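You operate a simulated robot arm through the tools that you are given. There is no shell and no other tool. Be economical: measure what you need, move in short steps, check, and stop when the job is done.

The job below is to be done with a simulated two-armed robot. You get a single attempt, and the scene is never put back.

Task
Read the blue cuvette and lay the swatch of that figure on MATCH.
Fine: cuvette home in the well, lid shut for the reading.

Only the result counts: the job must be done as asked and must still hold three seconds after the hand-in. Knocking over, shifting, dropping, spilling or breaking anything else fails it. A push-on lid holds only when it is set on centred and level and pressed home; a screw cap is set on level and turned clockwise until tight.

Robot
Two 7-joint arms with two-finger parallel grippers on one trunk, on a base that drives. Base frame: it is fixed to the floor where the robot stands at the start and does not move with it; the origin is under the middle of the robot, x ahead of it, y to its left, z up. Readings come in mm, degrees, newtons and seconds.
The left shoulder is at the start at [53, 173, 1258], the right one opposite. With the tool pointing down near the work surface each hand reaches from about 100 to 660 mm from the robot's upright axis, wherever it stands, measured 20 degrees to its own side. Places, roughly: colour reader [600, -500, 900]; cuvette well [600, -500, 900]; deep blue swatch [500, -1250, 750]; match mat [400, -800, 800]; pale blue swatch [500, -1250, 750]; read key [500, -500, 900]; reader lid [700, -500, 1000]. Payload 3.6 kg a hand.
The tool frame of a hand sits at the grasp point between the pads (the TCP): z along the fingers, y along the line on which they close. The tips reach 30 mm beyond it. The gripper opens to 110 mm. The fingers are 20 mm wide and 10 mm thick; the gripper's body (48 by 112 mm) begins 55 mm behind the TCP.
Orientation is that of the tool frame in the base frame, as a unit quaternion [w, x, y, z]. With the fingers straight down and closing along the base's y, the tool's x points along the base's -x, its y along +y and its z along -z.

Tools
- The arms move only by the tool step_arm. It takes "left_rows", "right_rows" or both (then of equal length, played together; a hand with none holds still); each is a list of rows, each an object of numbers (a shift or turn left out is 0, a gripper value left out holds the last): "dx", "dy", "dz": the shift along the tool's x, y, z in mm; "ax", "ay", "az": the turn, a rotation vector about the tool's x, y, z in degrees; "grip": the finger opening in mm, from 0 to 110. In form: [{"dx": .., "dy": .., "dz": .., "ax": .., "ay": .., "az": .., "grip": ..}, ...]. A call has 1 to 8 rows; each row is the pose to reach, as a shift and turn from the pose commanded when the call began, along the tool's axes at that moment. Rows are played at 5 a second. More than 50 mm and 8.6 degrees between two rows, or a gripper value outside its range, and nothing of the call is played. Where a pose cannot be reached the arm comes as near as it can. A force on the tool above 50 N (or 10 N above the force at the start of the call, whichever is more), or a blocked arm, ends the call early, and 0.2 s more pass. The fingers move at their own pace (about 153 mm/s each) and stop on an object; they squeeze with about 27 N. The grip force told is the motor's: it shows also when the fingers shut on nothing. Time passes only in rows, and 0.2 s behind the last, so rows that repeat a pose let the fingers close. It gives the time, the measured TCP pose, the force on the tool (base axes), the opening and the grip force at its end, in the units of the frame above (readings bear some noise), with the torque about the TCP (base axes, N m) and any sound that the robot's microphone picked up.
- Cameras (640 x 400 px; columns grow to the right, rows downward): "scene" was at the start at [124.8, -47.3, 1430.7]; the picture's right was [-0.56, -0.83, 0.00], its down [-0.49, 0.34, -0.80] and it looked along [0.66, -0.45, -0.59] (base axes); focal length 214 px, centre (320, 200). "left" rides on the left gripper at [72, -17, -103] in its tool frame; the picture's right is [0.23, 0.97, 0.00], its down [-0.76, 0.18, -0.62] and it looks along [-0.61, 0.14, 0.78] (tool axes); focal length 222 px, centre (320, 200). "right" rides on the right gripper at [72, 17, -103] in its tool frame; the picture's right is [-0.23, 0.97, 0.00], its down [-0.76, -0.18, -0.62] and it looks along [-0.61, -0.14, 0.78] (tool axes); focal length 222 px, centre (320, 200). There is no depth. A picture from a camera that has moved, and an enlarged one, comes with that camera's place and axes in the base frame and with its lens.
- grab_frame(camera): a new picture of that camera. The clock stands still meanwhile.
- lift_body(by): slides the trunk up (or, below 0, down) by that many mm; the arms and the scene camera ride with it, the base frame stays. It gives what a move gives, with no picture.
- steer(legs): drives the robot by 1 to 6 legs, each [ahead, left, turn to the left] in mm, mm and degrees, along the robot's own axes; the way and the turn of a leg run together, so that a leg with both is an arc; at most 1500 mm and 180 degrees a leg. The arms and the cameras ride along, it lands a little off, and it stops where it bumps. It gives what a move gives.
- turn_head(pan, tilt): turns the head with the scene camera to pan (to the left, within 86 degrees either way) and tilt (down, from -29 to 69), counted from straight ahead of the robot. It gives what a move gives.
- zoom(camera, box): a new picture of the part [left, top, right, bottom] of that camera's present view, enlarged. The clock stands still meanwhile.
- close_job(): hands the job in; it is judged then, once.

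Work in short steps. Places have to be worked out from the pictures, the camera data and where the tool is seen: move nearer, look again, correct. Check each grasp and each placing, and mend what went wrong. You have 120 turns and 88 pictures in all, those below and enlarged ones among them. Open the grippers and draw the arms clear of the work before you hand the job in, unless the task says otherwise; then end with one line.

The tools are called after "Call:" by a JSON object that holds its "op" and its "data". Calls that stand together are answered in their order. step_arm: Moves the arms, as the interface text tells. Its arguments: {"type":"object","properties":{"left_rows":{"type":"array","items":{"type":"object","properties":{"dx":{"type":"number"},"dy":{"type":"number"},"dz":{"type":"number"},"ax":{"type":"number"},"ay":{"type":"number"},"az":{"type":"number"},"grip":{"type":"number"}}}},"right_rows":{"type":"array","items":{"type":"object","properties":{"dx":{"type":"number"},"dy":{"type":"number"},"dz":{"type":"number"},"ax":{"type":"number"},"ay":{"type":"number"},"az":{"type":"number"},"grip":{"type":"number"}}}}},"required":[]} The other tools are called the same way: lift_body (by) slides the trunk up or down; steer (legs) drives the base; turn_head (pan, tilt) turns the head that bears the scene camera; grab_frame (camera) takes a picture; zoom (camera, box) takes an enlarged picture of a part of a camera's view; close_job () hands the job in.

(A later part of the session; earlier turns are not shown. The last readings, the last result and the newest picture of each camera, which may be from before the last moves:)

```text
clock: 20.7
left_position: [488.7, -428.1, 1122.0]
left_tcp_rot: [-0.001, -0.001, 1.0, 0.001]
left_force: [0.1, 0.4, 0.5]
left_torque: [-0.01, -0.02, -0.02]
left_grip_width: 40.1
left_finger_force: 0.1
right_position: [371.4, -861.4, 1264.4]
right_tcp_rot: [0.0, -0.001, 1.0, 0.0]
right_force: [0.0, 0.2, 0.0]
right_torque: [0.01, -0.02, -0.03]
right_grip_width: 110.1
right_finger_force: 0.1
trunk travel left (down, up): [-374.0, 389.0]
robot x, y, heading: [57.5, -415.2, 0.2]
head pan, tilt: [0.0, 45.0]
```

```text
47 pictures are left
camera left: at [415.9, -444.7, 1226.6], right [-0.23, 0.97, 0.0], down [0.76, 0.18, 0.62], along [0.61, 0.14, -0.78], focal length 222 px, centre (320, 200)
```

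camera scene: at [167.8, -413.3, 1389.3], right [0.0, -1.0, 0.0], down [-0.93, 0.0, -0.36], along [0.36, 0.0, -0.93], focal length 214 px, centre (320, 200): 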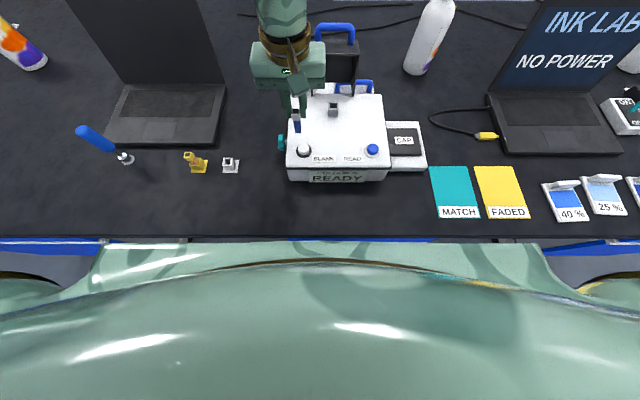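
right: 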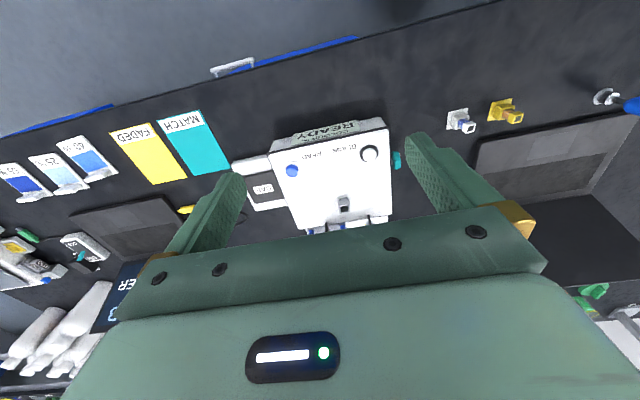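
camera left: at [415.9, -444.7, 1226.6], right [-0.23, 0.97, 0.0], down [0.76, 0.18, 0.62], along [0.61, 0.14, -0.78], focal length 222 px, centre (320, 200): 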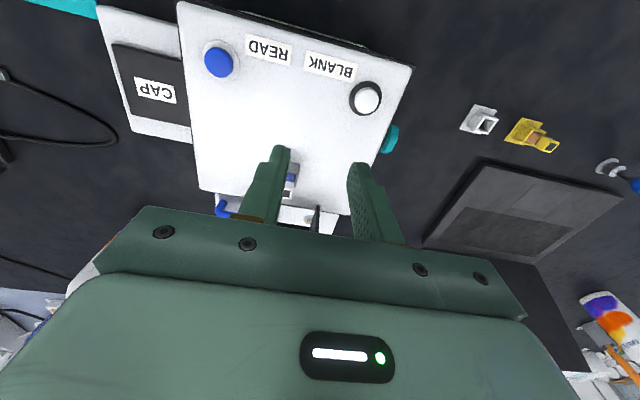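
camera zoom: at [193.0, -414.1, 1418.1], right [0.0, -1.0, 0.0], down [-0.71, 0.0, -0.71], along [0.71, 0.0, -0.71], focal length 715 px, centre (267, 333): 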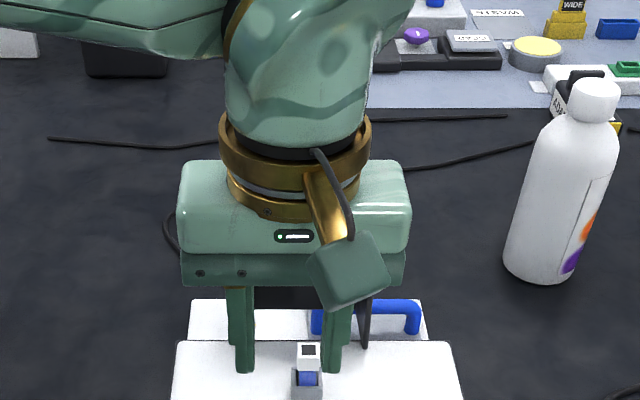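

The lid stands open about a hinge near (668, -450, 930). Its handle bar is at about x 715, z 1078, and in the closed position would end near x 520. I close the left fingers, pass above the bar, and stop behind it before pushing.

Call:
{"op": "step_arm", "data": {"left_rows": [{"dy": -10, "dz": -30, "grip": 0}, {"dx": -45, "dy": -21, "dz": -40}, {"dx": -90, "dy": -21, "dz": -40}, {"dx": -135, "dy": -21, "dz": -40}, {"dx": -180, "dy": -21, "dz": -40}, {"dx": -225, "dy": -21, "dz": -40}, {"dx": -262, "dy": -21, "dz": -40}, {"dx": -262, "dy": -21, "dz": -40}]}}

Call:
{"op": "grab_frame", "data": {"camera": "scene"}}

Call:
{"op": "grab_frame", "data": {"camera": "left"}}

```text
clock: 22.5
left_position: [641.2, -428.4, 1133.6]
left_tcp_rot: [0.002, 0.0, 1.0, 0.0]
left_force: [-1.3, 0.5, -0.4]
left_torque: [-0.01, -0.03, -0.01]
left_grip_width: 0.1
left_finger_force: 27.1
left hand out of reach, approached as far as the arm can: row 5, 6, 7, 8
right_position: [371.1, -862.1, 1262.5]
right_tcp_rot: [0.0, -0.001, 1.0, 0.0]
right_force: [0.6, -0.1, 0.6]
right_torque: [0.01, -0.02, 0.02]
right_grip_width: 110.1
right_finger_force: 0.0
trunk travel left (down, up): [-374.0, 389.0]
robot x, y, heading: [61.9, -418.9, 0.3]
head pan, tilt: [0.0, 45.0]
```

```text
46 pictures are left
camera scene: at [192.0, -415.1, 1418.3], right [0.0, -1.0, 0.0], down [-0.71, 0.0, -0.71], along [0.71, 0.0, -0.71], focal length 214 px, centre (320, 200)
```

scene: 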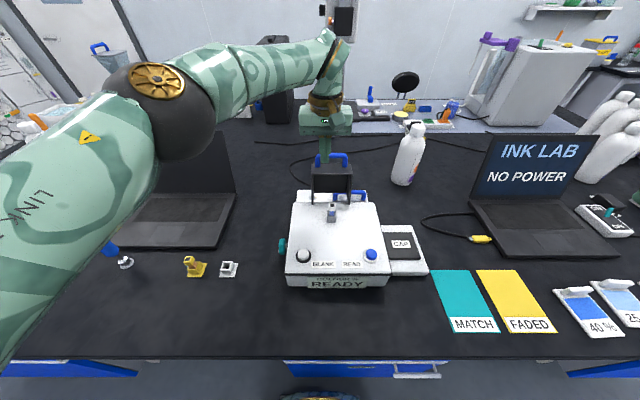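

```text
45 pictures are left
camera left: at [568.2, -444.3, 1238.0], right [-0.23, 0.97, 0.0], down [0.76, 0.18, 0.63], along [0.61, 0.14, -0.78], focal length 222 px, centre (320, 200)
```

left: 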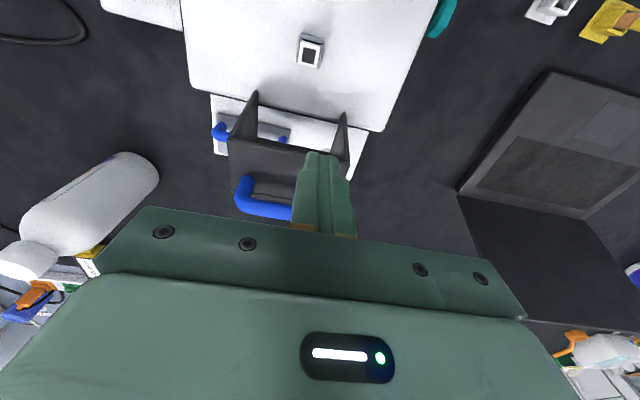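

The vertical tool runs out of reach at x 641. I step back and tilt the fingers forward, about 34° around the tool's y, which gains reach.

Call:
{"op": "step_arm", "data": {"left_rows": [{"dx": 50, "ay": -8.5}, {"dx": 90, "ay": -17}, {"dx": 120, "ay": -25.5}, {"dx": 120, "ay": -34}, {"dx": 120, "ay": -34}]}}

```text
clock: 23.7
left_position: [518.7, -429.0, 1133.7]
left_tcp_rot: [0.293, 0.0, 0.956, -0.001]
left_force: [0.1, 0.5, -1.3]
left_torque: [-0.01, 0.01, -0.02]
left_grip_width: 0.1
left_finger_force: 27.3
right_position: [371.6, -859.5, 1262.7]
right_tcp_rot: [0.0, -0.001, 1.0, 0.0]
right_force: [-0.3, 0.5, 0.8]
right_torque: [0.02, 0.01, -0.02]
right_grip_width: 110.3
right_finger_force: 0.0
trunk travel left (down, up): [-374.0, 389.0]
robot x, y, heading: [58.0, -412.9, -0.2]
head pan, tilt: [0.0, 45.0]
```

The tilt is forward as wanted. I move over and behind the bar at TCP z ≈ 1144, tips at about 1119, before descending.

Call:
{"op": "step_arm", "data": {"left_rows": [{"dx": -41.9, "dy": -8, "dz": 18.6}, {"dx": -80.3, "dy": -14, "dz": 42.1}, {"dx": -117.7, "dy": -20, "dz": 67.3}, {"dx": -155, "dy": -20, "dz": 92.5}, {"dx": -188.2, "dy": -20, "dz": 114.9}, {"dx": -188.2, "dy": -20, "dz": 114.9}]}}

Call:
{"op": "zoom", "data": {"camera": "scene", "box": [280, 90, 400, 220]}}

Call:
{"op": "grab_frame", "data": {"camera": "left"}}

```text
clock: 25.1
left_position: [739.8, -448.0, 1144.9]
left_tcp_rot: [0.292, 0.0, 0.956, 0.0]
left_force: [0.0, -0.2, -0.2]
left_torque: [0.0, 0.0, -0.01]
left_grip_width: 0.0
left_finger_force: 27.7
right_position: [371.2, -860.4, 1264.1]
right_tcp_rot: [0.0, 0.0, 1.0, 0.0]
right_force: [1.3, -0.3, 0.7]
right_torque: [0.0, 0.02, -0.01]
right_grip_width: 109.9
right_finger_force: 0.0
trunk travel left (down, up): [-374.0, 389.0]
robot x, y, heading: [61.3, -417.2, 0.2]
head pan, tilt: [0.0, 45.0]
```

```text
3.08 times, centred on (340, 155) of scene
camera zoom: at [192.6, -413.8, 1418.2], right [0.0, -1.0, 0.0], down [-0.71, 0.0, -0.71], along [0.71, 0.0, -0.71], focal length 660 px, centre (258, 338)
```

zoom: 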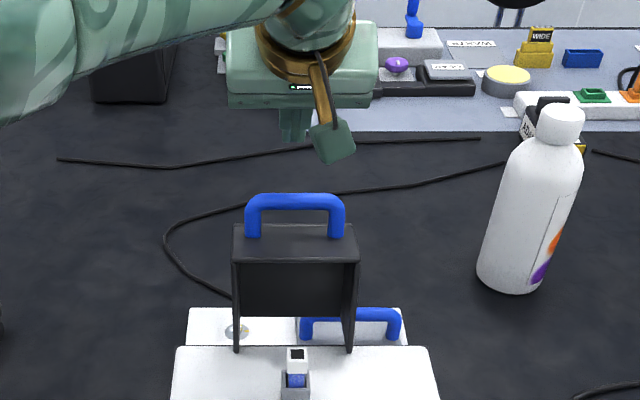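

```text
43 pictures are left
camera left: at [621.2, -463.3, 1190.7], right [-0.19, 0.97, -0.13], down [0.28, 0.18, 0.94], along [0.94, 0.14, -0.31], focal length 222 px, centre (320, 200)
```

left: 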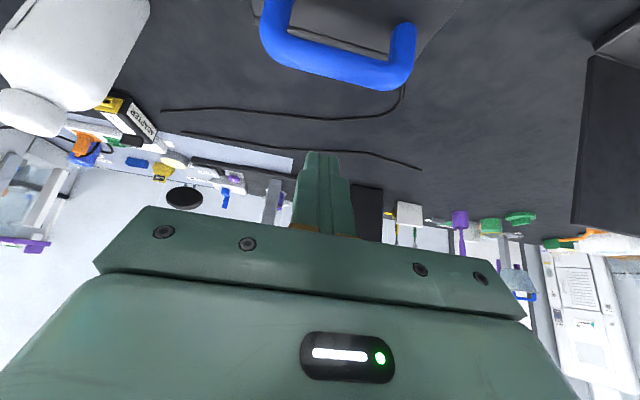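

The bar is confirmed at about (714, -449, 1078), just robot-side of the fingers. I lower the fingers behind it, then push along the arc for the first 30° or so.

Call:
{"op": "step_arm", "data": {"left_rows": [{"dx": 15, "dz": 19.5}, {"dx": 29.9, "dz": 39}, {"dx": 29.9, "dz": 39}]}}

```text
clock: 25.9
left_position: [735.2, -446.7, 1096.5]
left_tcp_rot: [0.292, -0.001, 0.957, 0.001]
left_force: [-0.8, -0.8, -0.2]
left_torque: [0.0, 0.01, 0.02]
left_grip_width: 0.0
left_finger_force: 27.4
right_position: [371.3, -859.3, 1262.4]
right_tcp_rot: [0.0, -0.001, 1.0, 0.001]
right_force: [-0.2, 0.2, -0.3]
right_torque: [-0.01, -0.01, 0.02]
right_grip_width: 110.0
right_finger_force: 0.0
trunk travel left (down, up): [-374.0, 389.0]
robot x, y, heading: [57.8, -413.2, -0.0]
head pan, tilt: [0.0, 45.0]
```

No contact yet. Now I push towards the robot, about 84 mm along the arc.

Call:
{"op": "step_arm", "data": {"left_rows": [{"dx": 12.4, "dz": -8.4}, {"dx": 24.9, "dz": -16.8}, {"dx": 34.6, "dz": -25.7}, {"dx": 45.6, "dz": -34.4}, {"dx": 57, "dz": -40.9}, {"dx": 69.7, "dz": -47}, {"dx": 69.7, "dz": -47}]}}

Call:
{"op": "zoom", "data": {"camera": "scene", "box": [260, 100, 420, 300]}}

```text
clock: 27.5
left_position: [648.7, -450.7, 1093.9]
left_tcp_rot: [0.29, -0.001, 0.957, 0.001]
left_force: [-0.7, 0.9, 0.9]
left_torque: [0.04, 0.05, 0.0]
left_grip_width: 0.0
left_finger_force: 27.0
right_position: [370.8, -859.6, 1262.8]
right_tcp_rot: [0.0, 0.0, 1.0, 0.0]
right_force: [0.4, -0.8, -0.1]
right_torque: [-0.02, -0.01, -0.02]
right_grip_width: 110.3
right_finger_force: 0.1
trunk travel left (down, up): [-374.0, 389.0]
robot x, y, heading: [59.6, -414.9, 0.1]
head pan, tilt: [0.0, 45.0]
```

```text
2.00 times, centred on (340, 200) of scene
camera zoom: at [193.1, -414.1, 1417.7], right [0.0, -1.0, 0.0], down [-0.71, 0.0, -0.71], along [0.71, 0.0, -0.71], focal length 429 px, centre (280, 200)
```

zoom: 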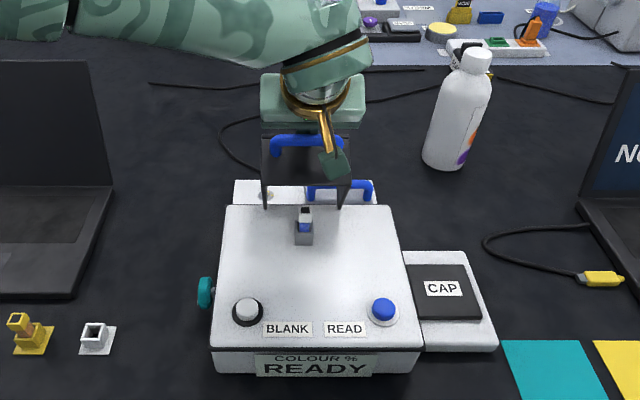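

The lid follows; the handle's image matches about 100° of swing. I keep following the arc towards 140°.

Call:
{"op": "step_arm", "data": {"left_rows": [{"dx": 12.5, "dz": -4.8}, {"dx": 25.5, "dz": -8.8}, {"dx": 38.2, "dz": -11.3}, {"dx": 51.6, "dz": -13.1}, {"dx": 66.1, "dz": -13.1}, {"dx": 79.6, "dz": -12.7}, {"dx": 93, "dz": -10.8}, {"dx": 106.1, "dz": -7.5}]}}

Call:
{"op": "zoom", "data": {"camera": "scene", "box": [260, 100, 420, 300]}}

```text
clock: 28.6
left_position: [595.2, -452.3, 1083.8]
left_tcp_rot: [0.301, -0.001, 0.954, -0.004]
left_force: [-12.3, 3.2, 33.4]
left_torque: [0.34, 0.2, 0.09]
left_grip_width: 0.0
left_finger_force: 27.0
right_position: [369.2, -859.2, 1263.9]
right_tcp_rot: [0.001, 0.0, 1.0, -0.001]
right_force: [0.0, -0.5, 0.2]
right_torque: [0.01, 0.05, 0.01]
right_grip_width: 110.2
right_finger_force: 0.0
trunk travel left (down, up): [-374.0, 389.0]
robot x, y, heading: [56.1, -417.1, 0.1]
head pan, tilt: [0.0, 45.0]
stopped in row 5 (left hand): the force on the tool passed its limit at 60 N (the readings are from after the stop); the commanded pose is now the measured one
```

```text
2.00 times, centred on (340, 200) of scene
camera zoom: at [189.7, -413.0, 1418.5], right [0.0, -1.0, 0.0], down [-0.71, 0.0, -0.71], along [0.71, 0.0, -0.71], focal length 429 px, centre (280, 200)
```

zoom: 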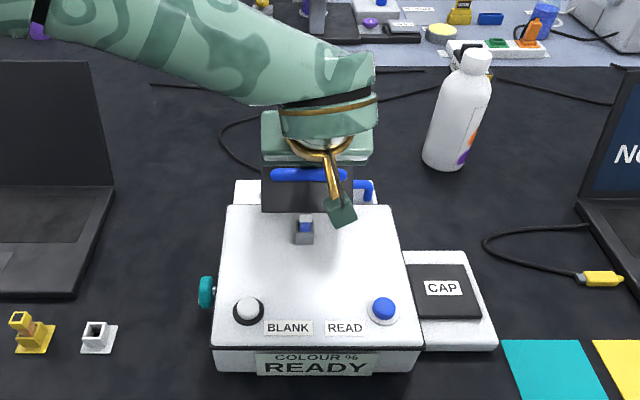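

The push stopped at about 60 N with the lid roughly 47° swung, so either my fingers jammed in the handle or the lid's front edge meets the cap. I back the fingers off along their own axis and look closely.

Call:
{"op": "step_arm", "data": {"left_rows": [{"dz": -20}, {"dz": -45}, {"dz": -60}]}}

Call:
{"op": "zoom", "data": {"camera": "scene", "box": [280, 150, 400, 230]}}

Call:
{"op": "grab_frame", "data": {"camera": "left"}}

```text
clock: 29.4
left_position: [563.5, -453.6, 1127.7]
left_tcp_rot: [0.296, -0.002, 0.955, 0.0]
left_force: [1.1, -0.1, 0.3]
left_torque: [0.01, 0.02, 0.01]
left_grip_width: 0.0
left_finger_force: 27.2
right_position: [371.3, -859.5, 1262.2]
right_tcp_rot: [-0.001, -0.001, 1.0, 0.001]
right_force: [-0.1, -0.2, -0.9]
right_torque: [-0.02, 0.02, -0.01]
right_grip_width: 109.8
right_finger_force: 0.1
trunk travel left (down, up): [-374.0, 389.0]
robot x, y, heading: [59.3, -418.9, 0.2]
head pan, tilt: [0.0, 45.0]
```

```text
5.00 times, centred on (340, 190) of scene
camera zoom: at [193.7, -414.6, 1418.0], right [0.0, -1.0, 0.0], down [-0.71, 0.0, -0.71], along [0.71, 0.0, -0.71], focal length 1072 px, centre (220, 250)
```

zoom: 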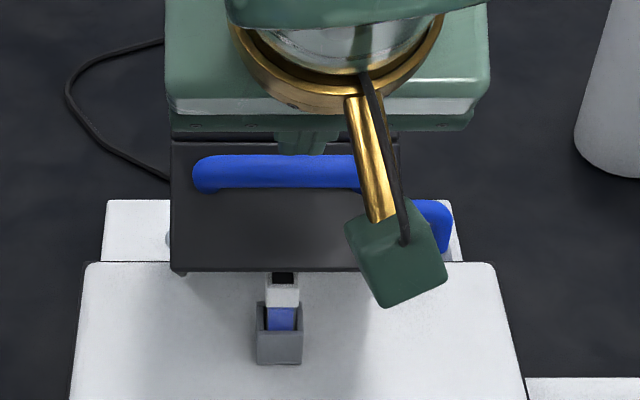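

```text
39 pictures are left
camera left: at [445.5, -469.0, 1173.3], right [-0.19, 0.97, -0.13], down [0.28, 0.18, 0.94], along [0.94, 0.14, -0.3], focal length 222 px, centre (320, 200)
```

left: 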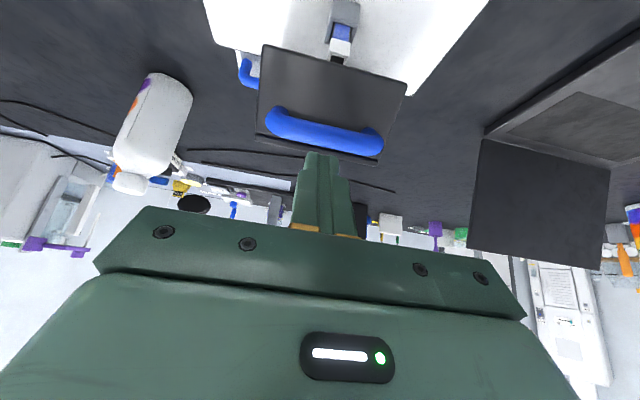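

The lid now hangs at about 45° with its front edge right over the cap. The edge reaches only z ≈ 1000 there and the cap top is about 990, so the cuvette is standing too high and is not home. I take the fingers round to the robot side of the bar and swing the lid back open so I can reseat it.

Call:
{"op": "step_arm", "data": {"left_rows": [{"dx": 35, "dz": -1.9}, {"dx": 50.1, "dz": 20.6}, {"dx": 51.9, "dz": 44.7}, {"dx": 38.7, "dz": 53.7}, {"dx": 38.7, "dz": 53.7}]}}

Call:
{"op": "grab_frame", "data": {"camera": "left"}}

```text
clock: 30.6
left_position: [563.0, -454.2, 1063.2]
left_tcp_rot: [0.296, -0.001, 0.955, -0.002]
left_force: [0.0, 0.9, -1.2]
left_torque: [0.0, -0.01, -0.02]
left_grip_width: 0.0
left_finger_force: 26.6
right_position: [372.4, -860.9, 1262.5]
right_tcp_rot: [0.0, 0.0, 1.0, 0.0]
right_force: [0.4, -0.5, -0.2]
right_torque: [0.04, 0.01, 0.02]
right_grip_width: 110.1
right_finger_force: 0.0
trunk travel left (down, up): [-374.0, 389.0]
robot x, y, heading: [60.6, -415.9, 0.0]
head pan, tilt: [0.0, 45.0]
```

```text
38 pictures are left
camera left: at [443.5, -469.3, 1107.3], right [-0.19, 0.97, -0.13], down [0.28, 0.18, 0.94], along [0.94, 0.14, -0.3], focal length 222 px, centre (320, 200)
```

left: 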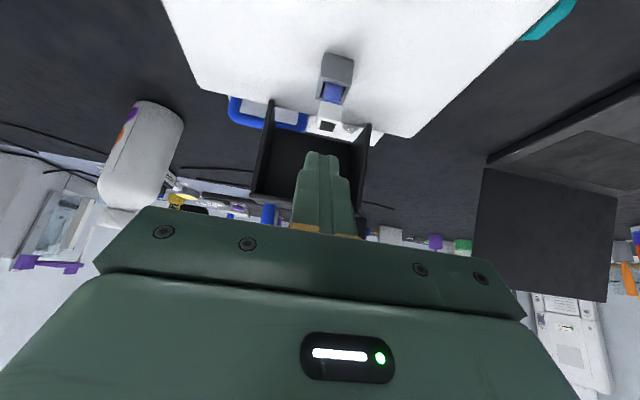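

The left view now shows the inside of the lid, so it seems to have swung back open. I check from the scene camera.

Call:
{"op": "zoom", "data": {"camera": "scene", "box": [260, 100, 420, 230]}}

```text
3.08 times, centred on (340, 165) of scene
camera zoom: at [193.0, -414.4, 1418.2], right [0.0, -1.0, 0.0], down [-0.71, 0.0, -0.71], along [0.71, 0.0, -0.71], focal length 660 px, centre (258, 308)
```

zoom: 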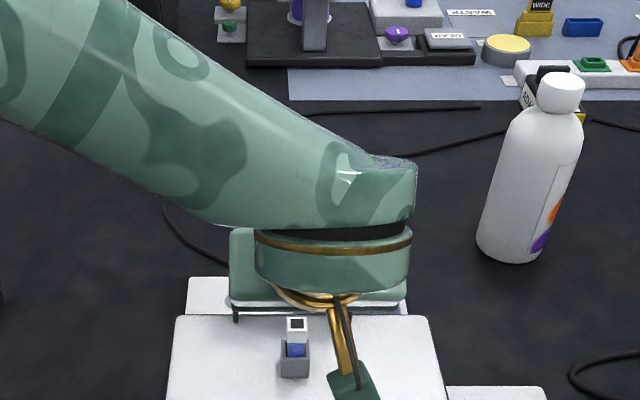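

The lid is back upright: earlier it had been resting on the cap. I bring the left hand back up and untilt it in front of the lid, so I can look down at how the cuvette sits.

Call:
{"op": "step_arm", "data": {"left_rows": [{"dx": -5, "dz": -45}, {"dx": 5, "dz": -70, "ay": 8.5}, {"dx": 15, "dz": -80, "ay": 17}, {"dx": 30, "dz": -85, "ay": 25.5}, {"dx": 30, "dz": -85, "ay": 34.4}, {"dx": 30, "dz": -85, "ay": 34.4}]}}

Call:
{"op": "turn_head", "data": {"pan": 0, "tilt": 69}}

Call:
{"op": "zoom", "data": {"camera": "scene", "box": [310, 60, 374, 120]}}

Call:
{"op": "zoom", "data": {"camera": "left", "box": [240, 80, 400, 200]}}

```text
refused: row 5 steps farther than a row can; nothing moved
```

```text
clock: 31.5
left_position: [562.7, -453.6, 1062.8]
left_tcp_rot: [0.296, -0.001, 0.955, -0.001]
left_force: [-0.2, -0.1, -0.5]
left_torque: [-0.03, 0.0, -0.01]
left_grip_width: 0.0
left_finger_force: 26.5
right_position: [371.8, -860.4, 1263.7]
right_tcp_rot: [0.0, 0.0, 1.0, 0.0]
right_force: [-0.3, -0.7, -0.1]
right_torque: [-0.02, 0.01, 0.01]
right_grip_width: 109.8
right_finger_force: 0.0
trunk travel left (down, up): [-374.0, 389.0]
robot x, y, heading: [58.9, -417.4, 0.0]
head pan, tilt: [0.0, 68.8]
```

```text
6.67 times, centred on (342, 90) of scene
camera zoom: at [167.8, -414.4, 1389.3], right [0.0, -1.0, 0.0], down [-0.93, 0.0, -0.36], along [0.36, 0.0, -0.93], focal length 1430 px, centre (173, 933)
```

zoom: 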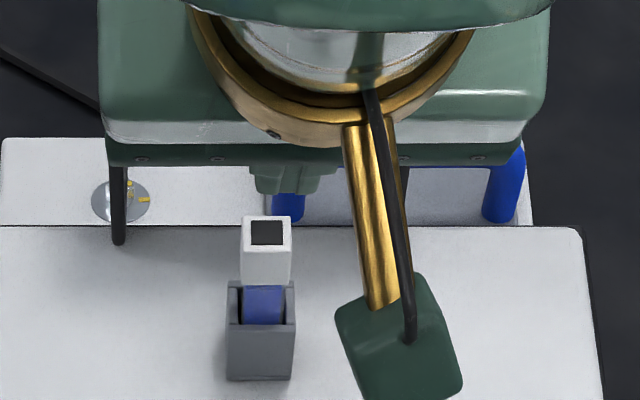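

```text
3.33 times, centred on (320, 140) of left
camera zoom: at [443.5, -469.2, 1107.3], right [-0.19, 0.97, -0.13], down [0.28, 0.18, 0.94], along [0.94, 0.14, -0.3], focal length 740 px, centre (320, 400)
```

zoom: 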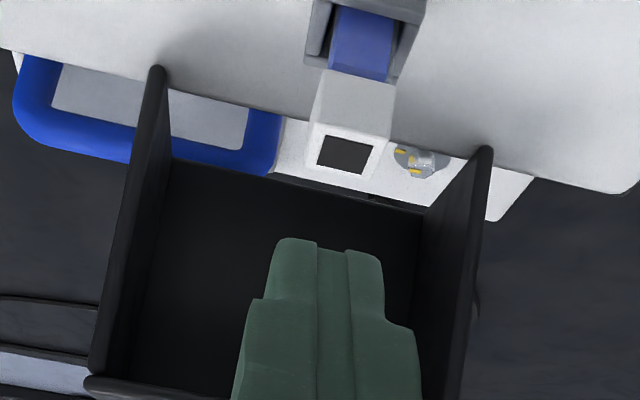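

The cuvette is upright and centred in y, but perhaps 1–2 mm too far in +x. I raise and untilt the hand again with smaller steps.

Call:
{"op": "step_arm", "data": {"left_rows": [{"dx": -5, "dz": -45}, {"dx": 5, "dz": -70, "ay": 8.5}, {"dx": 15, "dz": -80, "ay": 17}, {"dx": 20, "dz": -85, "ay": 25.5}, {"dx": 20, "dz": -85, "ay": 34}, {"dx": 20, "dz": -85, "ay": 34.4, "grip": 44}]}}

```text
clock: 32.9
left_position: [495.2, -453.2, 1119.9]
left_tcp_rot: [0.0, 0.0, 1.0, -0.001]
left_force: [-1.1, -0.1, 0.6]
left_torque: [0.0, -0.02, 0.03]
left_grip_width: 43.9
left_finger_force: 0.1
right_position: [371.0, -860.9, 1263.2]
right_tcp_rot: [0.0, 0.0, 1.0, 0.0]
right_force: [0.5, -0.7, 0.0]
right_torque: [0.0, 0.0, -0.02]
right_grip_width: 109.5
right_finger_force: 0.0
trunk travel left (down, up): [-374.0, 389.0]
robot x, y, heading: [57.3, -417.4, -0.1]
head pan, tilt: [0.0, 68.8]
```

I go above the cap, still clear of it, and look straight down with the hand camera.

Call:
{"op": "step_arm", "data": {"left_rows": [{"dx": -45, "dy": 3}, {"dx": -90, "dy": 3, "dz": 15}, {"dx": -103, "dy": 3, "dz": 55}, {"dx": -103, "dy": 3, "dz": 75}, {"dx": -103, "dy": 3, "dz": 75}]}}

Call:
{"op": "zoom", "data": {"camera": "left", "box": [256, 80, 416, 180]}}

```text
clock: 34.1
left_position: [600.4, -449.6, 1047.4]
left_tcp_rot: [0.0, 0.0, 1.0, -0.002]
left_force: [-0.4, 0.9, -0.5]
left_torque: [0.02, 0.0, 0.01]
left_grip_width: 44.1
left_finger_force: 0.1
right_position: [371.9, -860.7, 1263.4]
right_tcp_rot: [0.0, -0.001, 1.0, 0.0]
right_force: [0.8, 0.3, 0.6]
right_torque: [-0.02, -0.01, 0.06]
right_grip_width: 110.0
right_finger_force: 0.1
trunk travel left (down, up): [-374.0, 389.0]
robot x, y, heading: [60.8, -412.4, -0.1]
head pan, tilt: [0.0, 68.8]
```

```text
4.00 times, centred on (336, 130) of left
camera zoom: at [527.6, -465.1, 1150.8], right [-0.23, 0.97, 0.0], down [0.76, 0.18, 0.62], along [0.61, 0.14, -0.78], focal length 888 px, centre (256, 480)
```

zoom: 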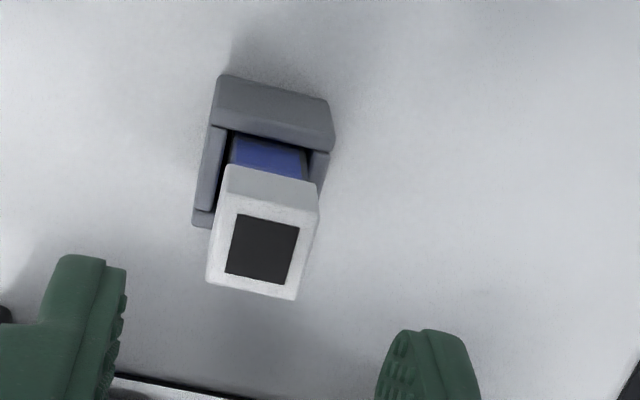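

Cap and chimney look concentric within about 1 mm. I grip the upper part of the cap again to feel where the well's walls are and try to drop it deeper.

Call:
{"op": "step_arm", "data": {"left_rows": [{"dx": 1.5, "dy": 1, "dz": 20}, {"dx": 1.5, "dy": 1, "dz": 41}, {"dx": 1.5, "dy": 1, "dz": 41, "grip": 12}, {"dx": 1.5, "dy": 1, "dz": 41, "grip": 10}, {"dx": 1.5, "dy": 1, "dz": 41}]}}

Call:
{"op": "step_arm", "data": {"left_rows": [{"dz": -3}, {"dx": 1.5, "dz": -3}, {"dx": 3, "dz": -3}]}}

Call:
{"op": "step_arm", "data": {"left_rows": [{"dx": -2}, {"dx": -4}, {"dx": -6}]}}

```text
clock: 35.3
left_position: [599.0, -449.1, 1004.8]
left_tcp_rot: [0.0, 0.0, 1.0, -0.002]
left_force: [0.8, -4.4, 0.6]
left_torque: [-0.19, -0.07, -0.02]
left_grip_width: 16.8
left_finger_force: 26.5
right_position: [372.0, -861.5, 1263.0]
right_tcp_rot: [0.0, -0.001, 1.0, 0.0]
right_force: [-0.1, -0.3, 0.9]
right_torque: [-0.02, 0.0, -0.01]
right_grip_width: 110.2
right_finger_force: 0.1
trunk travel left (down, up): [-374.0, 389.0]
robot x, y, heading: [56.6, -416.1, 0.1]
head pan, tilt: [0.0, 68.8]
```

```text
clock: 36.1
left_position: [596.0, -448.7, 1008.3]
left_tcp_rot: [0.002, 0.001, 1.0, -0.002]
left_force: [8.8, -4.3, -0.3]
left_torque: [-0.2, -0.45, 0.02]
left_grip_width: 16.4
left_finger_force: 26.9
right_position: [373.3, -860.6, 1262.0]
right_tcp_rot: [-0.001, 0.0, 1.0, 0.0]
right_force: [-0.4, 0.1, 0.3]
right_torque: [0.05, -0.02, -0.02]
right_grip_width: 109.8
right_finger_force: 0.1
trunk travel left (down, up): [-374.0, 389.0]
robot x, y, heading: [55.9, -417.2, 0.3]
head pan, tilt: [0.0, 68.8]
```

```text
clock: 36.9
left_position: [598.6, -448.9, 1007.1]
left_tcp_rot: [-0.002, 0.0, 1.0, -0.001]
left_force: [-7.0, 1.3, -1.8]
left_torque: [0.02, 0.38, 0.01]
left_grip_width: 16.5
left_finger_force: 26.5
right_position: [371.6, -860.2, 1262.6]
right_tcp_rot: [0.0, -0.001, 1.0, 0.001]
right_force: [-0.7, 0.6, 0.4]
right_torque: [-0.03, 0.02, 0.0]
right_grip_width: 109.9
right_finger_force: 0.1
trunk travel left (down, up): [-374.0, 389.0]
robot x, y, heading: [60.7, -415.0, 0.0]
head pan, tilt: [0.0, 68.8]
```

The walls are felt at about ±1–2 mm around x ≈ 599, and y wants about -1 mm. I centre there and press down gently.

Call:
{"op": "step_arm", "data": {"left_rows": [{"dx": 3.4, "dy": -1}, {"dx": 3.4, "dy": -1}]}}

Call:
{"op": "step_arm", "data": {"left_rows": [{"dz": 2}, {"dz": 4}, {"dz": 6}, {"dz": 7}]}}

```text
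clock: 37.5
left_position: [598.9, -449.9, 1008.1]
left_tcp_rot: [0.001, 0.0, 1.0, -0.002]
left_force: [-0.3, 0.2, -0.4]
left_torque: [0.02, 0.01, -0.02]
left_grip_width: 16.4
left_finger_force: 27.5
right_position: [372.8, -860.3, 1262.9]
right_tcp_rot: [-0.001, -0.001, 1.0, 0.0]
right_force: [-0.7, -0.2, 0.2]
right_torque: [-0.04, 0.02, 0.01]
right_grip_width: 110.0
right_finger_force: 0.0
trunk travel left (down, up): [-374.0, 389.0]
robot x, y, heading: [58.2, -415.9, 0.2]
head pan, tilt: [0.0, 68.8]
```

```text
clock: 38.5
left_position: [597.8, -449.5, 1002.0]
left_tcp_rot: [0.001, -0.001, 1.0, -0.002]
left_force: [2.5, -3.4, 22.0]
left_torque: [-0.12, -0.06, 0.04]
left_grip_width: 16.3
left_finger_force: 26.9
right_position: [369.6, -860.9, 1263.7]
right_tcp_rot: [0.001, -0.001, 1.0, 0.0]
right_force: [-0.2, 0.1, 0.3]
right_torque: [0.01, 0.01, 0.01]
right_grip_width: 110.0
right_finger_force: 0.0
trunk travel left (down, up): [-374.0, 389.0]
robot x, y, heading: [57.7, -414.7, 0.1]
head pan, tilt: [0.0, 68.8]
```

It meets a firm stop at the same level, so it may need a firmer push to go home. I release, close the fingers and press from above on the cap.

Call:
{"op": "step_arm", "data": {"left_rows": [{"dz": -1.5, "grip": 36}, {"dz": -1.5, "grip": 36}, {"dz": -25}, {"dz": -40, "grip": 0}, {"dz": -40}, {"dz": -40}, {"dz": -25}, {"dz": -22}]}}

Call:
{"op": "step_arm", "data": {"left_rows": [{"dz": 2}, {"dz": 4}, {"dz": 6}, {"dz": 8}, {"dz": 10}, {"dz": 12}]}}

```text
clock: 40.3
left_position: [597.8, -449.7, 1025.4]
left_tcp_rot: [0.003, -0.001, 1.0, -0.003]
left_force: [0.4, 1.0, 18.6]
left_torque: [0.05, 0.09, -0.03]
left_grip_width: 0.0
left_finger_force: 26.9
right_position: [370.5, -860.5, 1264.0]
right_tcp_rot: [0.001, 0.0, 1.0, -0.001]
right_force: [-0.2, 0.7, -0.4]
right_torque: [-0.01, 0.03, 0.0]
right_grip_width: 110.0
right_finger_force: 0.1
trunk travel left (down, up): [-374.0, 389.0]
robot x, y, heading: [59.0, -414.0, -0.2]
head pan, tilt: [0.0, 68.8]
```

```text
clock: 40.9
left_position: [600.3, -450.0, 1025.6]
left_tcp_rot: [0.006, -0.002, 1.0, -0.006]
left_force: [-6.1, 2.5, 25.0]
left_torque: [0.06, 0.34, -0.08]
left_grip_width: 0.0
left_finger_force: 26.6
right_position: [369.9, -860.2, 1263.6]
right_tcp_rot: [0.001, -0.001, 1.0, -0.001]
right_force: [0.4, -0.1, 0.8]
right_torque: [-0.02, 0.01, -0.01]
right_grip_width: 109.8
right_finger_force: 0.1
trunk travel left (down, up): [-374.0, 389.0]
robot x, y, heading: [57.8, -415.9, 0.0]
head pan, tilt: [0.0, 68.8]
stopped in row 3 (left hand): the force on the tool passed its limit at 52 N (the readings are from after the stop); the commanded pose is now the measured one
```

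It is solid at 52 N, and the touch puts the cap top at z ≈ 995. The lid only has about 53 mm of depth above the reader top (z ~930), so the cuvette must go some 20 mm lower; its foot must be catching on a lip. I regrip and sweep gently in x and y under light down-force.

Call:
{"op": "step_arm", "data": {"left_rows": [{"dz": -20}, {"dz": -30, "grip": 40}, {"dz": -30, "grip": 40}, {"dz": -10, "dx": 1}, {"dz": 11, "dx": 1}, {"dz": 11, "dx": 1, "grip": 10}, {"dz": 11, "dx": 1}, {"dz": 11, "dx": 1}]}}

Call:
{"op": "step_arm", "data": {"left_rows": [{"dz": 2}, {"dz": 2, "dx": 1}, {"dz": 2, "dx": 2}, {"dz": 2, "dx": 2, "dy": 1.5}, {"dz": 2, "dx": 0, "dy": 1.5}, {"dz": 2, "dx": -2, "dy": 1.5}, {"dz": 2, "dx": -2, "dy": 0}, {"dz": 2, "dx": -2, "dy": -1.5}]}}

```text
clock: 42.7
left_position: [597.3, -449.5, 1010.9]
left_tcp_rot: [0.005, -0.001, 1.0, -0.003]
left_force: [0.6, 0.4, 0.6]
left_torque: [0.06, -0.04, 0.0]
left_grip_width: 16.6
left_finger_force: 27.0
right_position: [371.1, -860.2, 1263.8]
right_tcp_rot: [0.0, -0.001, 1.0, 0.0]
right_force: [-0.3, -0.2, -0.4]
right_torque: [0.0, -0.04, 0.02]
right_grip_width: 110.2
right_finger_force: 0.0
trunk travel left (down, up): [-374.0, 389.0]
robot x, y, heading: [60.9, -417.1, 0.2]
head pan, tilt: [0.0, 68.8]
```

```text
clock: 44.5
left_position: [598.7, -450.9, 1009.0]
left_tcp_rot: [0.003, -0.001, 1.0, -0.004]
left_force: [-12.5, 5.6, 10.2]
left_torque: [0.32, 0.83, -0.05]
left_grip_width: 16.5
left_finger_force: 26.9
right_position: [369.0, -859.3, 1264.6]
right_tcp_rot: [0.001, -0.001, 1.0, 0.0]
right_force: [-0.1, 0.4, 0.2]
right_torque: [0.0, -0.01, -0.02]
right_grip_width: 110.0
right_finger_force: 0.0
trunk travel left (down, up): [-374.0, 389.0]
robot x, y, heading: [59.2, -418.3, 0.1]
head pan, tilt: [0.0, 68.8]
```

It still hasn't dropped. I want to see inside the well: I lift the cuvette out, move it to the side, and raise the trunk so the head camera looks steeply down into the chimney.

Call:
{"op": "step_arm", "data": {"left_rows": [{"dx": -1, "dz": -5}, {"dx": -1, "dz": -40}, {"dx": -1, "dz": -80}, {"dx": 10, "dy": 40, "dz": -90}, {"dx": 20, "dy": 80, "dz": -90}, {"dx": 40, "dy": 120, "dz": -90}]}}

Call:
{"op": "lift_body", "data": {"by": 380}}

Call:
{"op": "zoom", "data": {"camera": "scene", "box": [240, 100, 400, 220]}}

```text
clock: 45.9
left_position: [557.6, -329.5, 1100.4]
left_tcp_rot: [0.004, 0.0, 1.0, -0.004]
left_force: [-0.8, -0.1, 0.0]
left_torque: [-0.04, 0.01, 0.01]
left_grip_width: 16.3
left_finger_force: 26.7
right_position: [371.7, -858.0, 1264.4]
right_tcp_rot: [0.0, -0.001, 1.0, -0.001]
right_force: [0.5, -0.2, 0.5]
right_torque: [-0.01, -0.03, 0.02]
right_grip_width: 109.9
right_finger_force: 0.0
trunk travel left (down, up): [-374.0, 389.0]
robot x, y, heading: [57.4, -418.2, 0.3]
head pan, tilt: [0.0, 68.8]
```

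```text
clock: 49.6
left_position: [560.0, -330.4, 1478.1]
left_tcp_rot: [0.005, -0.001, 1.0, -0.004]
left_force: [0.0, -0.2, -0.2]
left_torque: [0.03, 0.03, 0.01]
left_grip_width: 16.3
left_finger_force: 26.5
right_position: [373.1, -860.4, 1642.9]
right_tcp_rot: [0.0, -0.001, 1.0, 0.0]
right_force: [0.6, 1.0, 0.2]
right_torque: [-0.02, 0.0, -0.02]
right_grip_width: 110.0
right_finger_force: 0.1
trunk travel left (down, up): [-754.0, 9.0]
robot x, y, heading: [62.0, -413.6, 0.3]
head pan, tilt: [0.0, 68.8]
```

```text
3.33 times, centred on (320, 160) of scene
camera zoom: at [126.0, -414.4, 1770.5], right [0.0, -1.0, 0.0], down [-0.93, 0.0, -0.36], along [0.36, 0.0, -0.93], focal length 715 px, centre (320, 333)
```

zoom: 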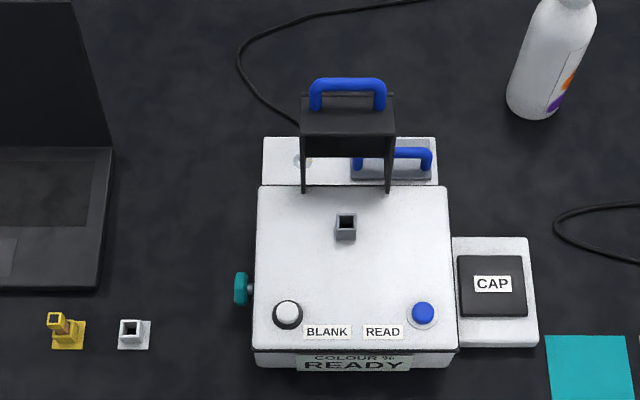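

I zoom on the chimney and the rear of the reader.

Call:
{"op": "zoom", "data": {"camera": "scene", "box": [316, 148, 340, 163]}}

Call:
{"op": "zoom", "data": {"camera": "scene", "box": [296, 120, 376, 170]}}

```text
16.00 times, centred on (328, 156) of scene
camera zoom: at [126.0, -414.4, 1770.5], right [0.0, -1.0, 0.0], down [-0.93, 0.0, -0.36], along [0.36, 0.0, -0.93], focal length 3432 px, centre (192, 912)
```

zoom: 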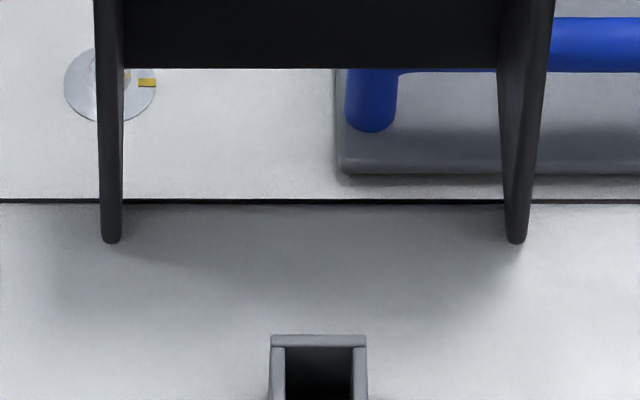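

```text
8.00 times, centred on (336, 145) of scene
camera zoom: at [126.0, -414.4, 1770.5], right [0.0, -1.0, 0.0], down [-0.93, 0.0, -0.36], along [0.36, 0.0, -0.93], focal length 1716 px, centre (192, 640)
```

zoom: 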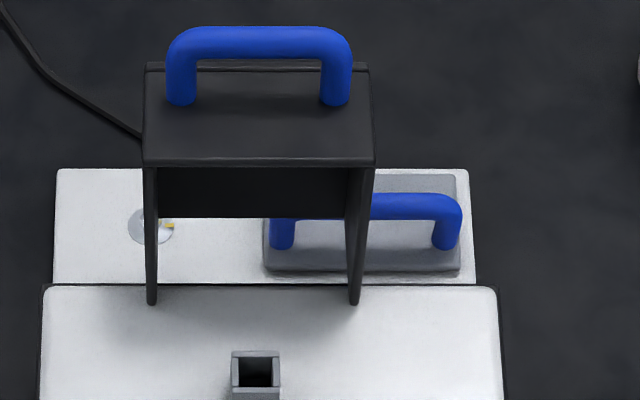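

I zoom right into the chimney's mouth.

Call:
{"op": "zoom", "data": {"camera": "scene", "box": [320, 160, 336, 170]}}

```text
16.00 times, centred on (328, 165) of scene
camera zoom: at [126.0, -414.4, 1770.5], right [0.0, -1.0, 0.0], down [-0.93, 0.0, -0.36], along [0.36, 0.0, -0.93], focal length 3432 px, centre (192, 760)
```

zoom: 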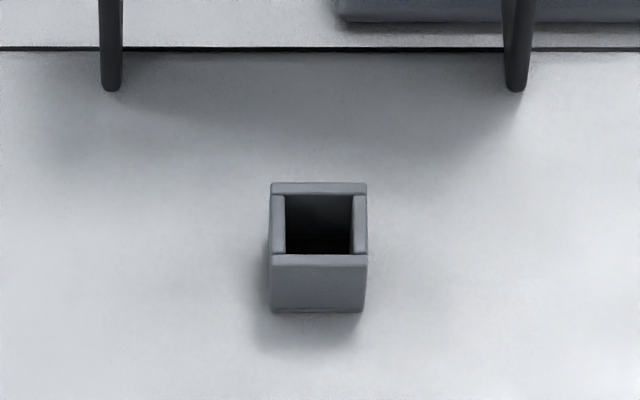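

This view shows the well is plain and open with no lip visible. Working the stuck pose out again, the lid's front edge had already passed the cap, and my fingertip was wedged against the lid's front panel behind the handle. So the cuvette was most likely home on the well floor. I lower the trunk and put it back.

Call:
{"op": "lift_body", "data": {"by": -380}}

Call:
{"op": "step_arm", "data": {"left_rows": [{"dx": -20, "dy": -40}, {"dx": -30, "dy": -80}, {"dx": -41, "dy": -120}, {"dx": -41, "dy": -120.5, "dz": 30}, {"dx": -41, "dy": -120.5, "dz": 30}]}}

Call:
{"op": "zoom", "data": {"camera": "left", "box": [256, 80, 416, 180]}}

Call:
{"op": "zoom", "data": {"camera": "scene", "box": [300, 70, 380, 120]}}

```text
clock: 53.3
left_position: [560.9, -330.3, 1097.5]
left_tcp_rot: [0.004, -0.001, 1.0, -0.004]
left_force: [-0.2, 0.1, -1.1]
left_torque: [0.0, 0.0, -0.05]
left_grip_width: 16.7
left_finger_force: 27.1
right_position: [371.3, -860.5, 1263.0]
right_tcp_rot: [-0.001, -0.001, 1.0, 0.0]
right_force: [0.7, 0.4, -0.4]
right_torque: [-0.03, -0.04, 0.0]
right_grip_width: 110.1
right_finger_force: 0.1
trunk travel left (down, up): [-374.0, 389.0]
robot x, y, heading: [59.8, -417.2, 0.2]
head pan, tilt: [0.0, 68.8]
```

```text
clock: 54.5
left_position: [599.8, -453.1, 1069.5]
left_tcp_rot: [0.004, -0.001, 1.0, -0.004]
left_force: [-1.0, 0.0, 0.4]
left_torque: [-0.01, -0.02, 0.0]
left_grip_width: 16.4
left_finger_force: 26.8
right_position: [372.1, -860.8, 1262.8]
right_tcp_rot: [0.0, -0.001, 1.0, 0.001]
right_force: [0.9, -0.8, -0.2]
right_torque: [0.03, 0.03, 0.04]
right_grip_width: 109.9
right_finger_force: 0.1
trunk travel left (down, up): [-374.0, 389.0]
robot x, y, heading: [57.9, -418.1, -0.0]
head pan, tilt: [0.0, 68.8]
```

```text
4.00 times, centred on (336, 130) of left
camera zoom: at [526.5, -469.1, 1172.8], right [-0.23, 0.97, -0.01], down [0.76, 0.18, 0.63], along [0.61, 0.14, -0.78], focal length 888 px, centre (256, 480)
```

zoom: 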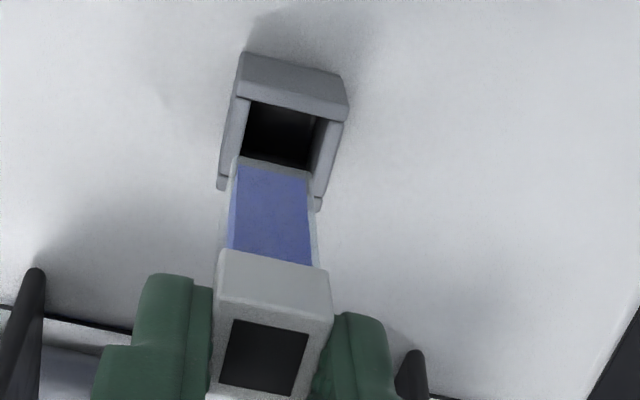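

```text
8.00 times, centred on (340, 95) of scene
camera zoom: at [167.4, -415.1, 1389.3], right [0.0, -1.0, 0.0], down [-0.93, 0.0, -0.36], along [0.36, 0.0, -0.93], focal length 1716 px, centre (160, 1040)
```

zoom: 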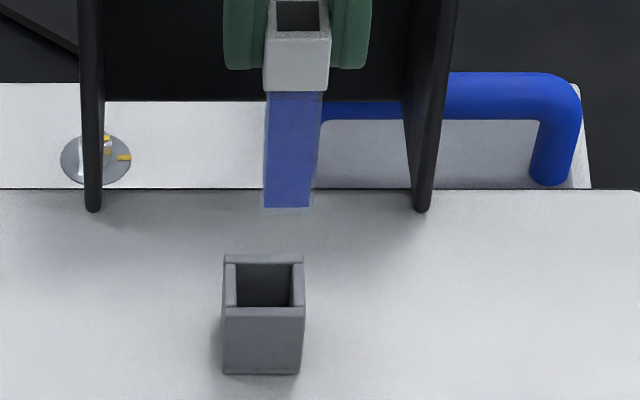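

I trim y by +3 mm and x by -1 mm to the known good centre, then lower to the stop (TCP about 1011 with this grip).

Call:
{"op": "step_arm", "data": {"left_rows": [{"dx": 1, "dy": 3}, {"dx": 1, "dy": 3, "dz": 20}, {"dx": 1, "dy": 3, "dz": 32}, {"dx": 1, "dy": 3, "dz": 42}, {"dx": 1, "dy": 3, "dz": 50}, {"dx": 1, "dy": 3, "dz": 57}, {"dx": 1, "dy": 3, "dz": 60}]}}

```text
clock: 56.1
left_position: [599.8, -448.7, 1011.5]
left_tcp_rot: [0.005, 0.0, 1.0, -0.004]
left_force: [-0.3, -1.8, 19.9]
left_torque: [0.13, 0.04, 0.02]
left_grip_width: 17.2
left_finger_force: 27.1
right_position: [370.3, -861.0, 1262.9]
right_tcp_rot: [0.001, -0.002, 1.0, -0.001]
right_force: [1.0, 0.2, 0.0]
right_torque: [0.02, -0.02, 0.01]
right_grip_width: 109.9
right_finger_force: 0.0
trunk travel left (down, up): [-374.0, 389.0]
robot x, y, heading: [56.9, -417.9, -0.0]
head pan, tilt: [0.0, 68.8]
```

Same firm stop, well centred. I release, draw up and back, and tilt for the lid again; this time I'll only hook it past its balance point and finish by pressing the bar from above.

Call:
{"op": "step_arm", "data": {"left_rows": [{"dz": -1.5, "grip": 30}, {"dz": -1.5, "grip": 40}, {"dz": -30}, {"dz": -75}, {"dz": -115}, {"dx": 40, "dz": -120}, {"dx": 80, "dz": -120, "grip": 0}]}}

Call:
{"op": "step_arm", "data": {"left_rows": [{"ay": -8.5}, {"ay": -17}, {"ay": -25.5}, {"ay": -34}, {"ay": -34}]}}

Call:
{"op": "zoom", "data": {"camera": "scene", "box": [300, 50, 380, 120]}}

```text
clock: 57.7
left_position: [519.0, -448.4, 1129.4]
left_tcp_rot: [0.004, 0.0, 1.0, -0.003]
left_force: [0.1, -0.4, 0.4]
left_torque: [-0.01, -0.01, -0.03]
left_grip_width: 0.1
left_finger_force: 26.9
right_position: [370.8, -860.0, 1262.9]
right_tcp_rot: [0.0, -0.001, 1.0, 0.0]
right_force: [0.4, -0.5, -0.4]
right_torque: [0.01, 0.02, 0.03]
right_grip_width: 110.0
right_finger_force: 0.1
trunk travel left (down, up): [-374.0, 389.0]
robot x, y, heading: [61.7, -413.9, 0.1]
head pan, tilt: [0.0, 68.8]
```

```text
clock: 58.9
left_position: [520.2, -447.4, 1129.2]
left_tcp_rot: [0.296, -0.002, 0.955, -0.003]
left_force: [-0.3, 0.2, 0.2]
left_torque: [-0.01, -0.02, 0.01]
left_grip_width: 0.2
left_finger_force: 26.9
right_position: [372.4, -861.0, 1263.7]
right_tcp_rot: [0.0, -0.001, 1.0, 0.0]
right_force: [-0.2, 0.0, 0.1]
right_torque: [0.02, -0.02, 0.03]
right_grip_width: 110.0
right_finger_force: 0.1
trunk travel left (down, up): [-374.0, 389.0]
robot x, y, heading: [58.3, -417.4, -0.0]
head pan, tilt: [0.0, 68.8]
```

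```text
5.71 times, centred on (340, 85) of scene
camera zoom: at [168.1, -414.1, 1389.2], right [0.0, -1.0, 0.0], down [-0.93, 0.0, -0.36], along [0.36, 0.0, -0.93], focal length 1226 px, centre (206, 857)
```

zoom: 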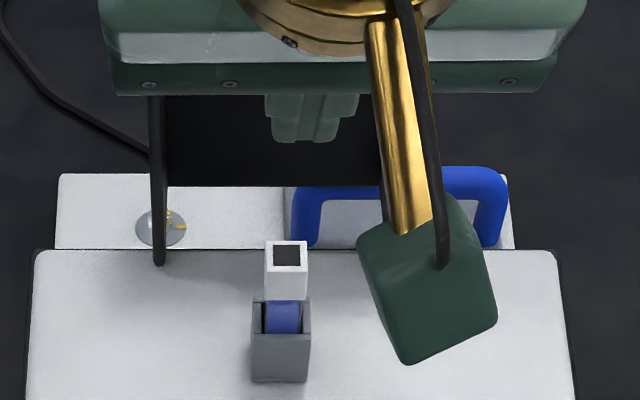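

The cuvette sits as before. I repeat the approach over and behind the handle bar.

Call:
{"op": "step_arm", "data": {"left_rows": [{"dx": -43.9, "dz": 15.5}, {"dx": -82.7, "dz": 38.5}, {"dx": -119.9, "dz": 63.9}, {"dx": -157, "dz": 89.3}, {"dx": -189.2, "dz": 111.3}, {"dx": -175, "dz": 128.4}, {"dx": -161, "dz": 145.4}, {"dx": -161, "dz": 145.4}]}}

```text
clock: 60.7
left_position: [734.7, -447.4, 1099.6]
left_tcp_rot: [0.296, -0.002, 0.955, -0.003]
left_force: [-0.6, 0.7, -0.1]
left_torque: [0.02, 0.0, -0.02]
left_grip_width: 0.0
left_finger_force: 26.8
right_position: [371.6, -860.7, 1263.9]
right_tcp_rot: [0.0, -0.001, 1.0, 0.001]
right_force: [-0.7, 0.2, 0.3]
right_torque: [0.0, 0.01, 0.0]
right_grip_width: 109.8
right_finger_force: 0.0
trunk travel left (down, up): [-374.0, 389.0]
robot x, y, heading: [59.7, -417.3, 0.1]
head pan, tilt: [0.0, 68.8]
```

In place behind the bar. I push over the top of the arc, keeping only a short length of finger past the bar.

Call:
{"op": "step_arm", "data": {"left_rows": [{"dx": 14.2, "dz": -14.6}, {"dx": 31, "dz": -30.9}, {"dx": 41.1, "dz": -39}, {"dx": 52.1, "dz": -47.8}, {"dx": 63.4, "dz": -54.3}, {"dx": 74.7, "dz": -60.8}, {"dx": 85.5, "dz": -64.6}, {"dx": 94.8, "dz": -68.6}]}}

Call:
{"op": "turn_head", "data": {"pan": 0, "tilt": 45}}

Call:
{"op": "zoom", "data": {"camera": "scene", "box": [280, 130, 400, 230]}}

```text
clock: 62.5
left_position: [617.6, -447.5, 1102.9]
left_tcp_rot: [0.295, -0.002, 0.956, -0.003]
left_force: [0.9, -0.3, 0.4]
left_torque: [-0.01, 0.0, -0.02]
left_grip_width: 0.0
left_finger_force: 26.8
right_position: [371.4, -860.1, 1263.2]
right_tcp_rot: [0.001, -0.001, 1.0, 0.0]
right_force: [-0.3, 0.8, 0.2]
right_torque: [0.01, -0.01, 0.01]
right_grip_width: 110.2
right_finger_force: 0.0
trunk travel left (down, up): [-374.0, 389.0]
robot x, y, heading: [59.7, -417.6, 0.1]
head pan, tilt: [0.0, 68.8]
```

```text
clock: 63.4
left_position: [617.7, -448.8, 1102.6]
left_tcp_rot: [0.296, -0.002, 0.955, -0.003]
left_force: [1.0, 0.4, -0.5]
left_torque: [-0.03, -0.03, 0.0]
left_grip_width: 0.1
left_finger_force: 27.0
right_position: [371.1, -859.7, 1263.4]
right_tcp_rot: [0.0, -0.001, 1.0, 0.0]
right_force: [0.1, -0.1, 0.6]
right_torque: [0.01, -0.01, 0.01]
right_grip_width: 109.9
right_finger_force: 0.0
trunk travel left (down, up): [-374.0, 389.0]
robot x, y, heading: [59.4, -412.2, -0.2]
head pan, tilt: [0.0, 45.0]
```

```text
4.00 times, centred on (340, 180) of scene
camera zoom: at [193.2, -414.3, 1418.1], right [0.0, -1.0, 0.0], down [-0.71, 0.0, -0.71], along [0.71, 0.0, -0.71], focal length 858 px, centre (240, 280)
```

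zoom: 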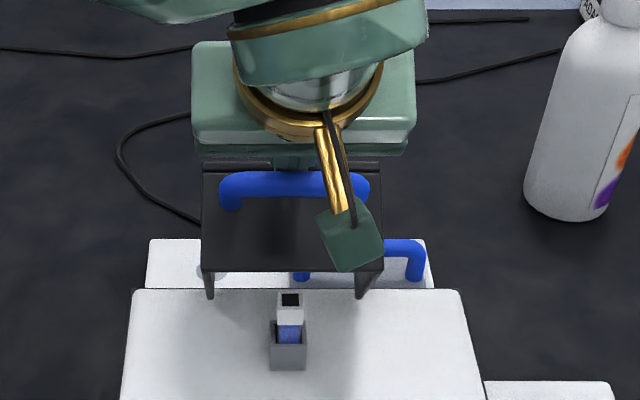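

The lid follows well and the fingers sit above the bar. I keep pushing along the arc with the same short overlap.

Call:
{"op": "step_arm", "data": {"left_rows": [{"dx": 15.8, "dz": -3.5}, {"dx": 31.3, "dz": -5.7}, {"dx": 44.5, "dz": -6.0}, {"dx": 57.9, "dz": -5.7}, {"dx": 71, "dz": -4}, {"dx": 84.3, "dz": -0.8}]}}

Call:
{"op": "zoom", "data": {"camera": "scene", "box": [280, 130, 400, 230]}}

```text
clock: 64.8
left_position: [547.1, -448.2, 1056.0]
left_tcp_rot: [0.297, -0.002, 0.955, -0.003]
left_force: [-2.6, 0.8, 3.1]
left_torque: [0.06, -0.06, 0.01]
left_grip_width: 0.0
left_finger_force: 26.9
right_position: [372.3, -860.3, 1262.6]
right_tcp_rot: [0.0, -0.001, 1.0, 0.0]
right_force: [-0.5, 1.5, 0.5]
right_torque: [0.02, 0.0, 0.02]
right_grip_width: 110.2
right_finger_force: 0.0
trunk travel left (down, up): [-374.0, 389.0]
robot x, y, heading: [59.9, -415.0, 0.3]
head pan, tilt: [0.0, 45.0]
```

```text
4.00 times, centred on (340, 180) of scene
camera zoom: at [192.6, -414.3, 1418.2], right [0.0, -1.0, 0.0], down [-0.71, 0.0, -0.71], along [0.71, 0.0, -0.71], focal length 858 px, centre (240, 280)
```

zoom: 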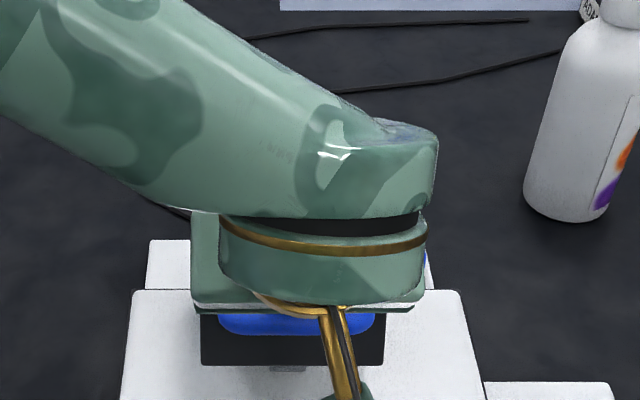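

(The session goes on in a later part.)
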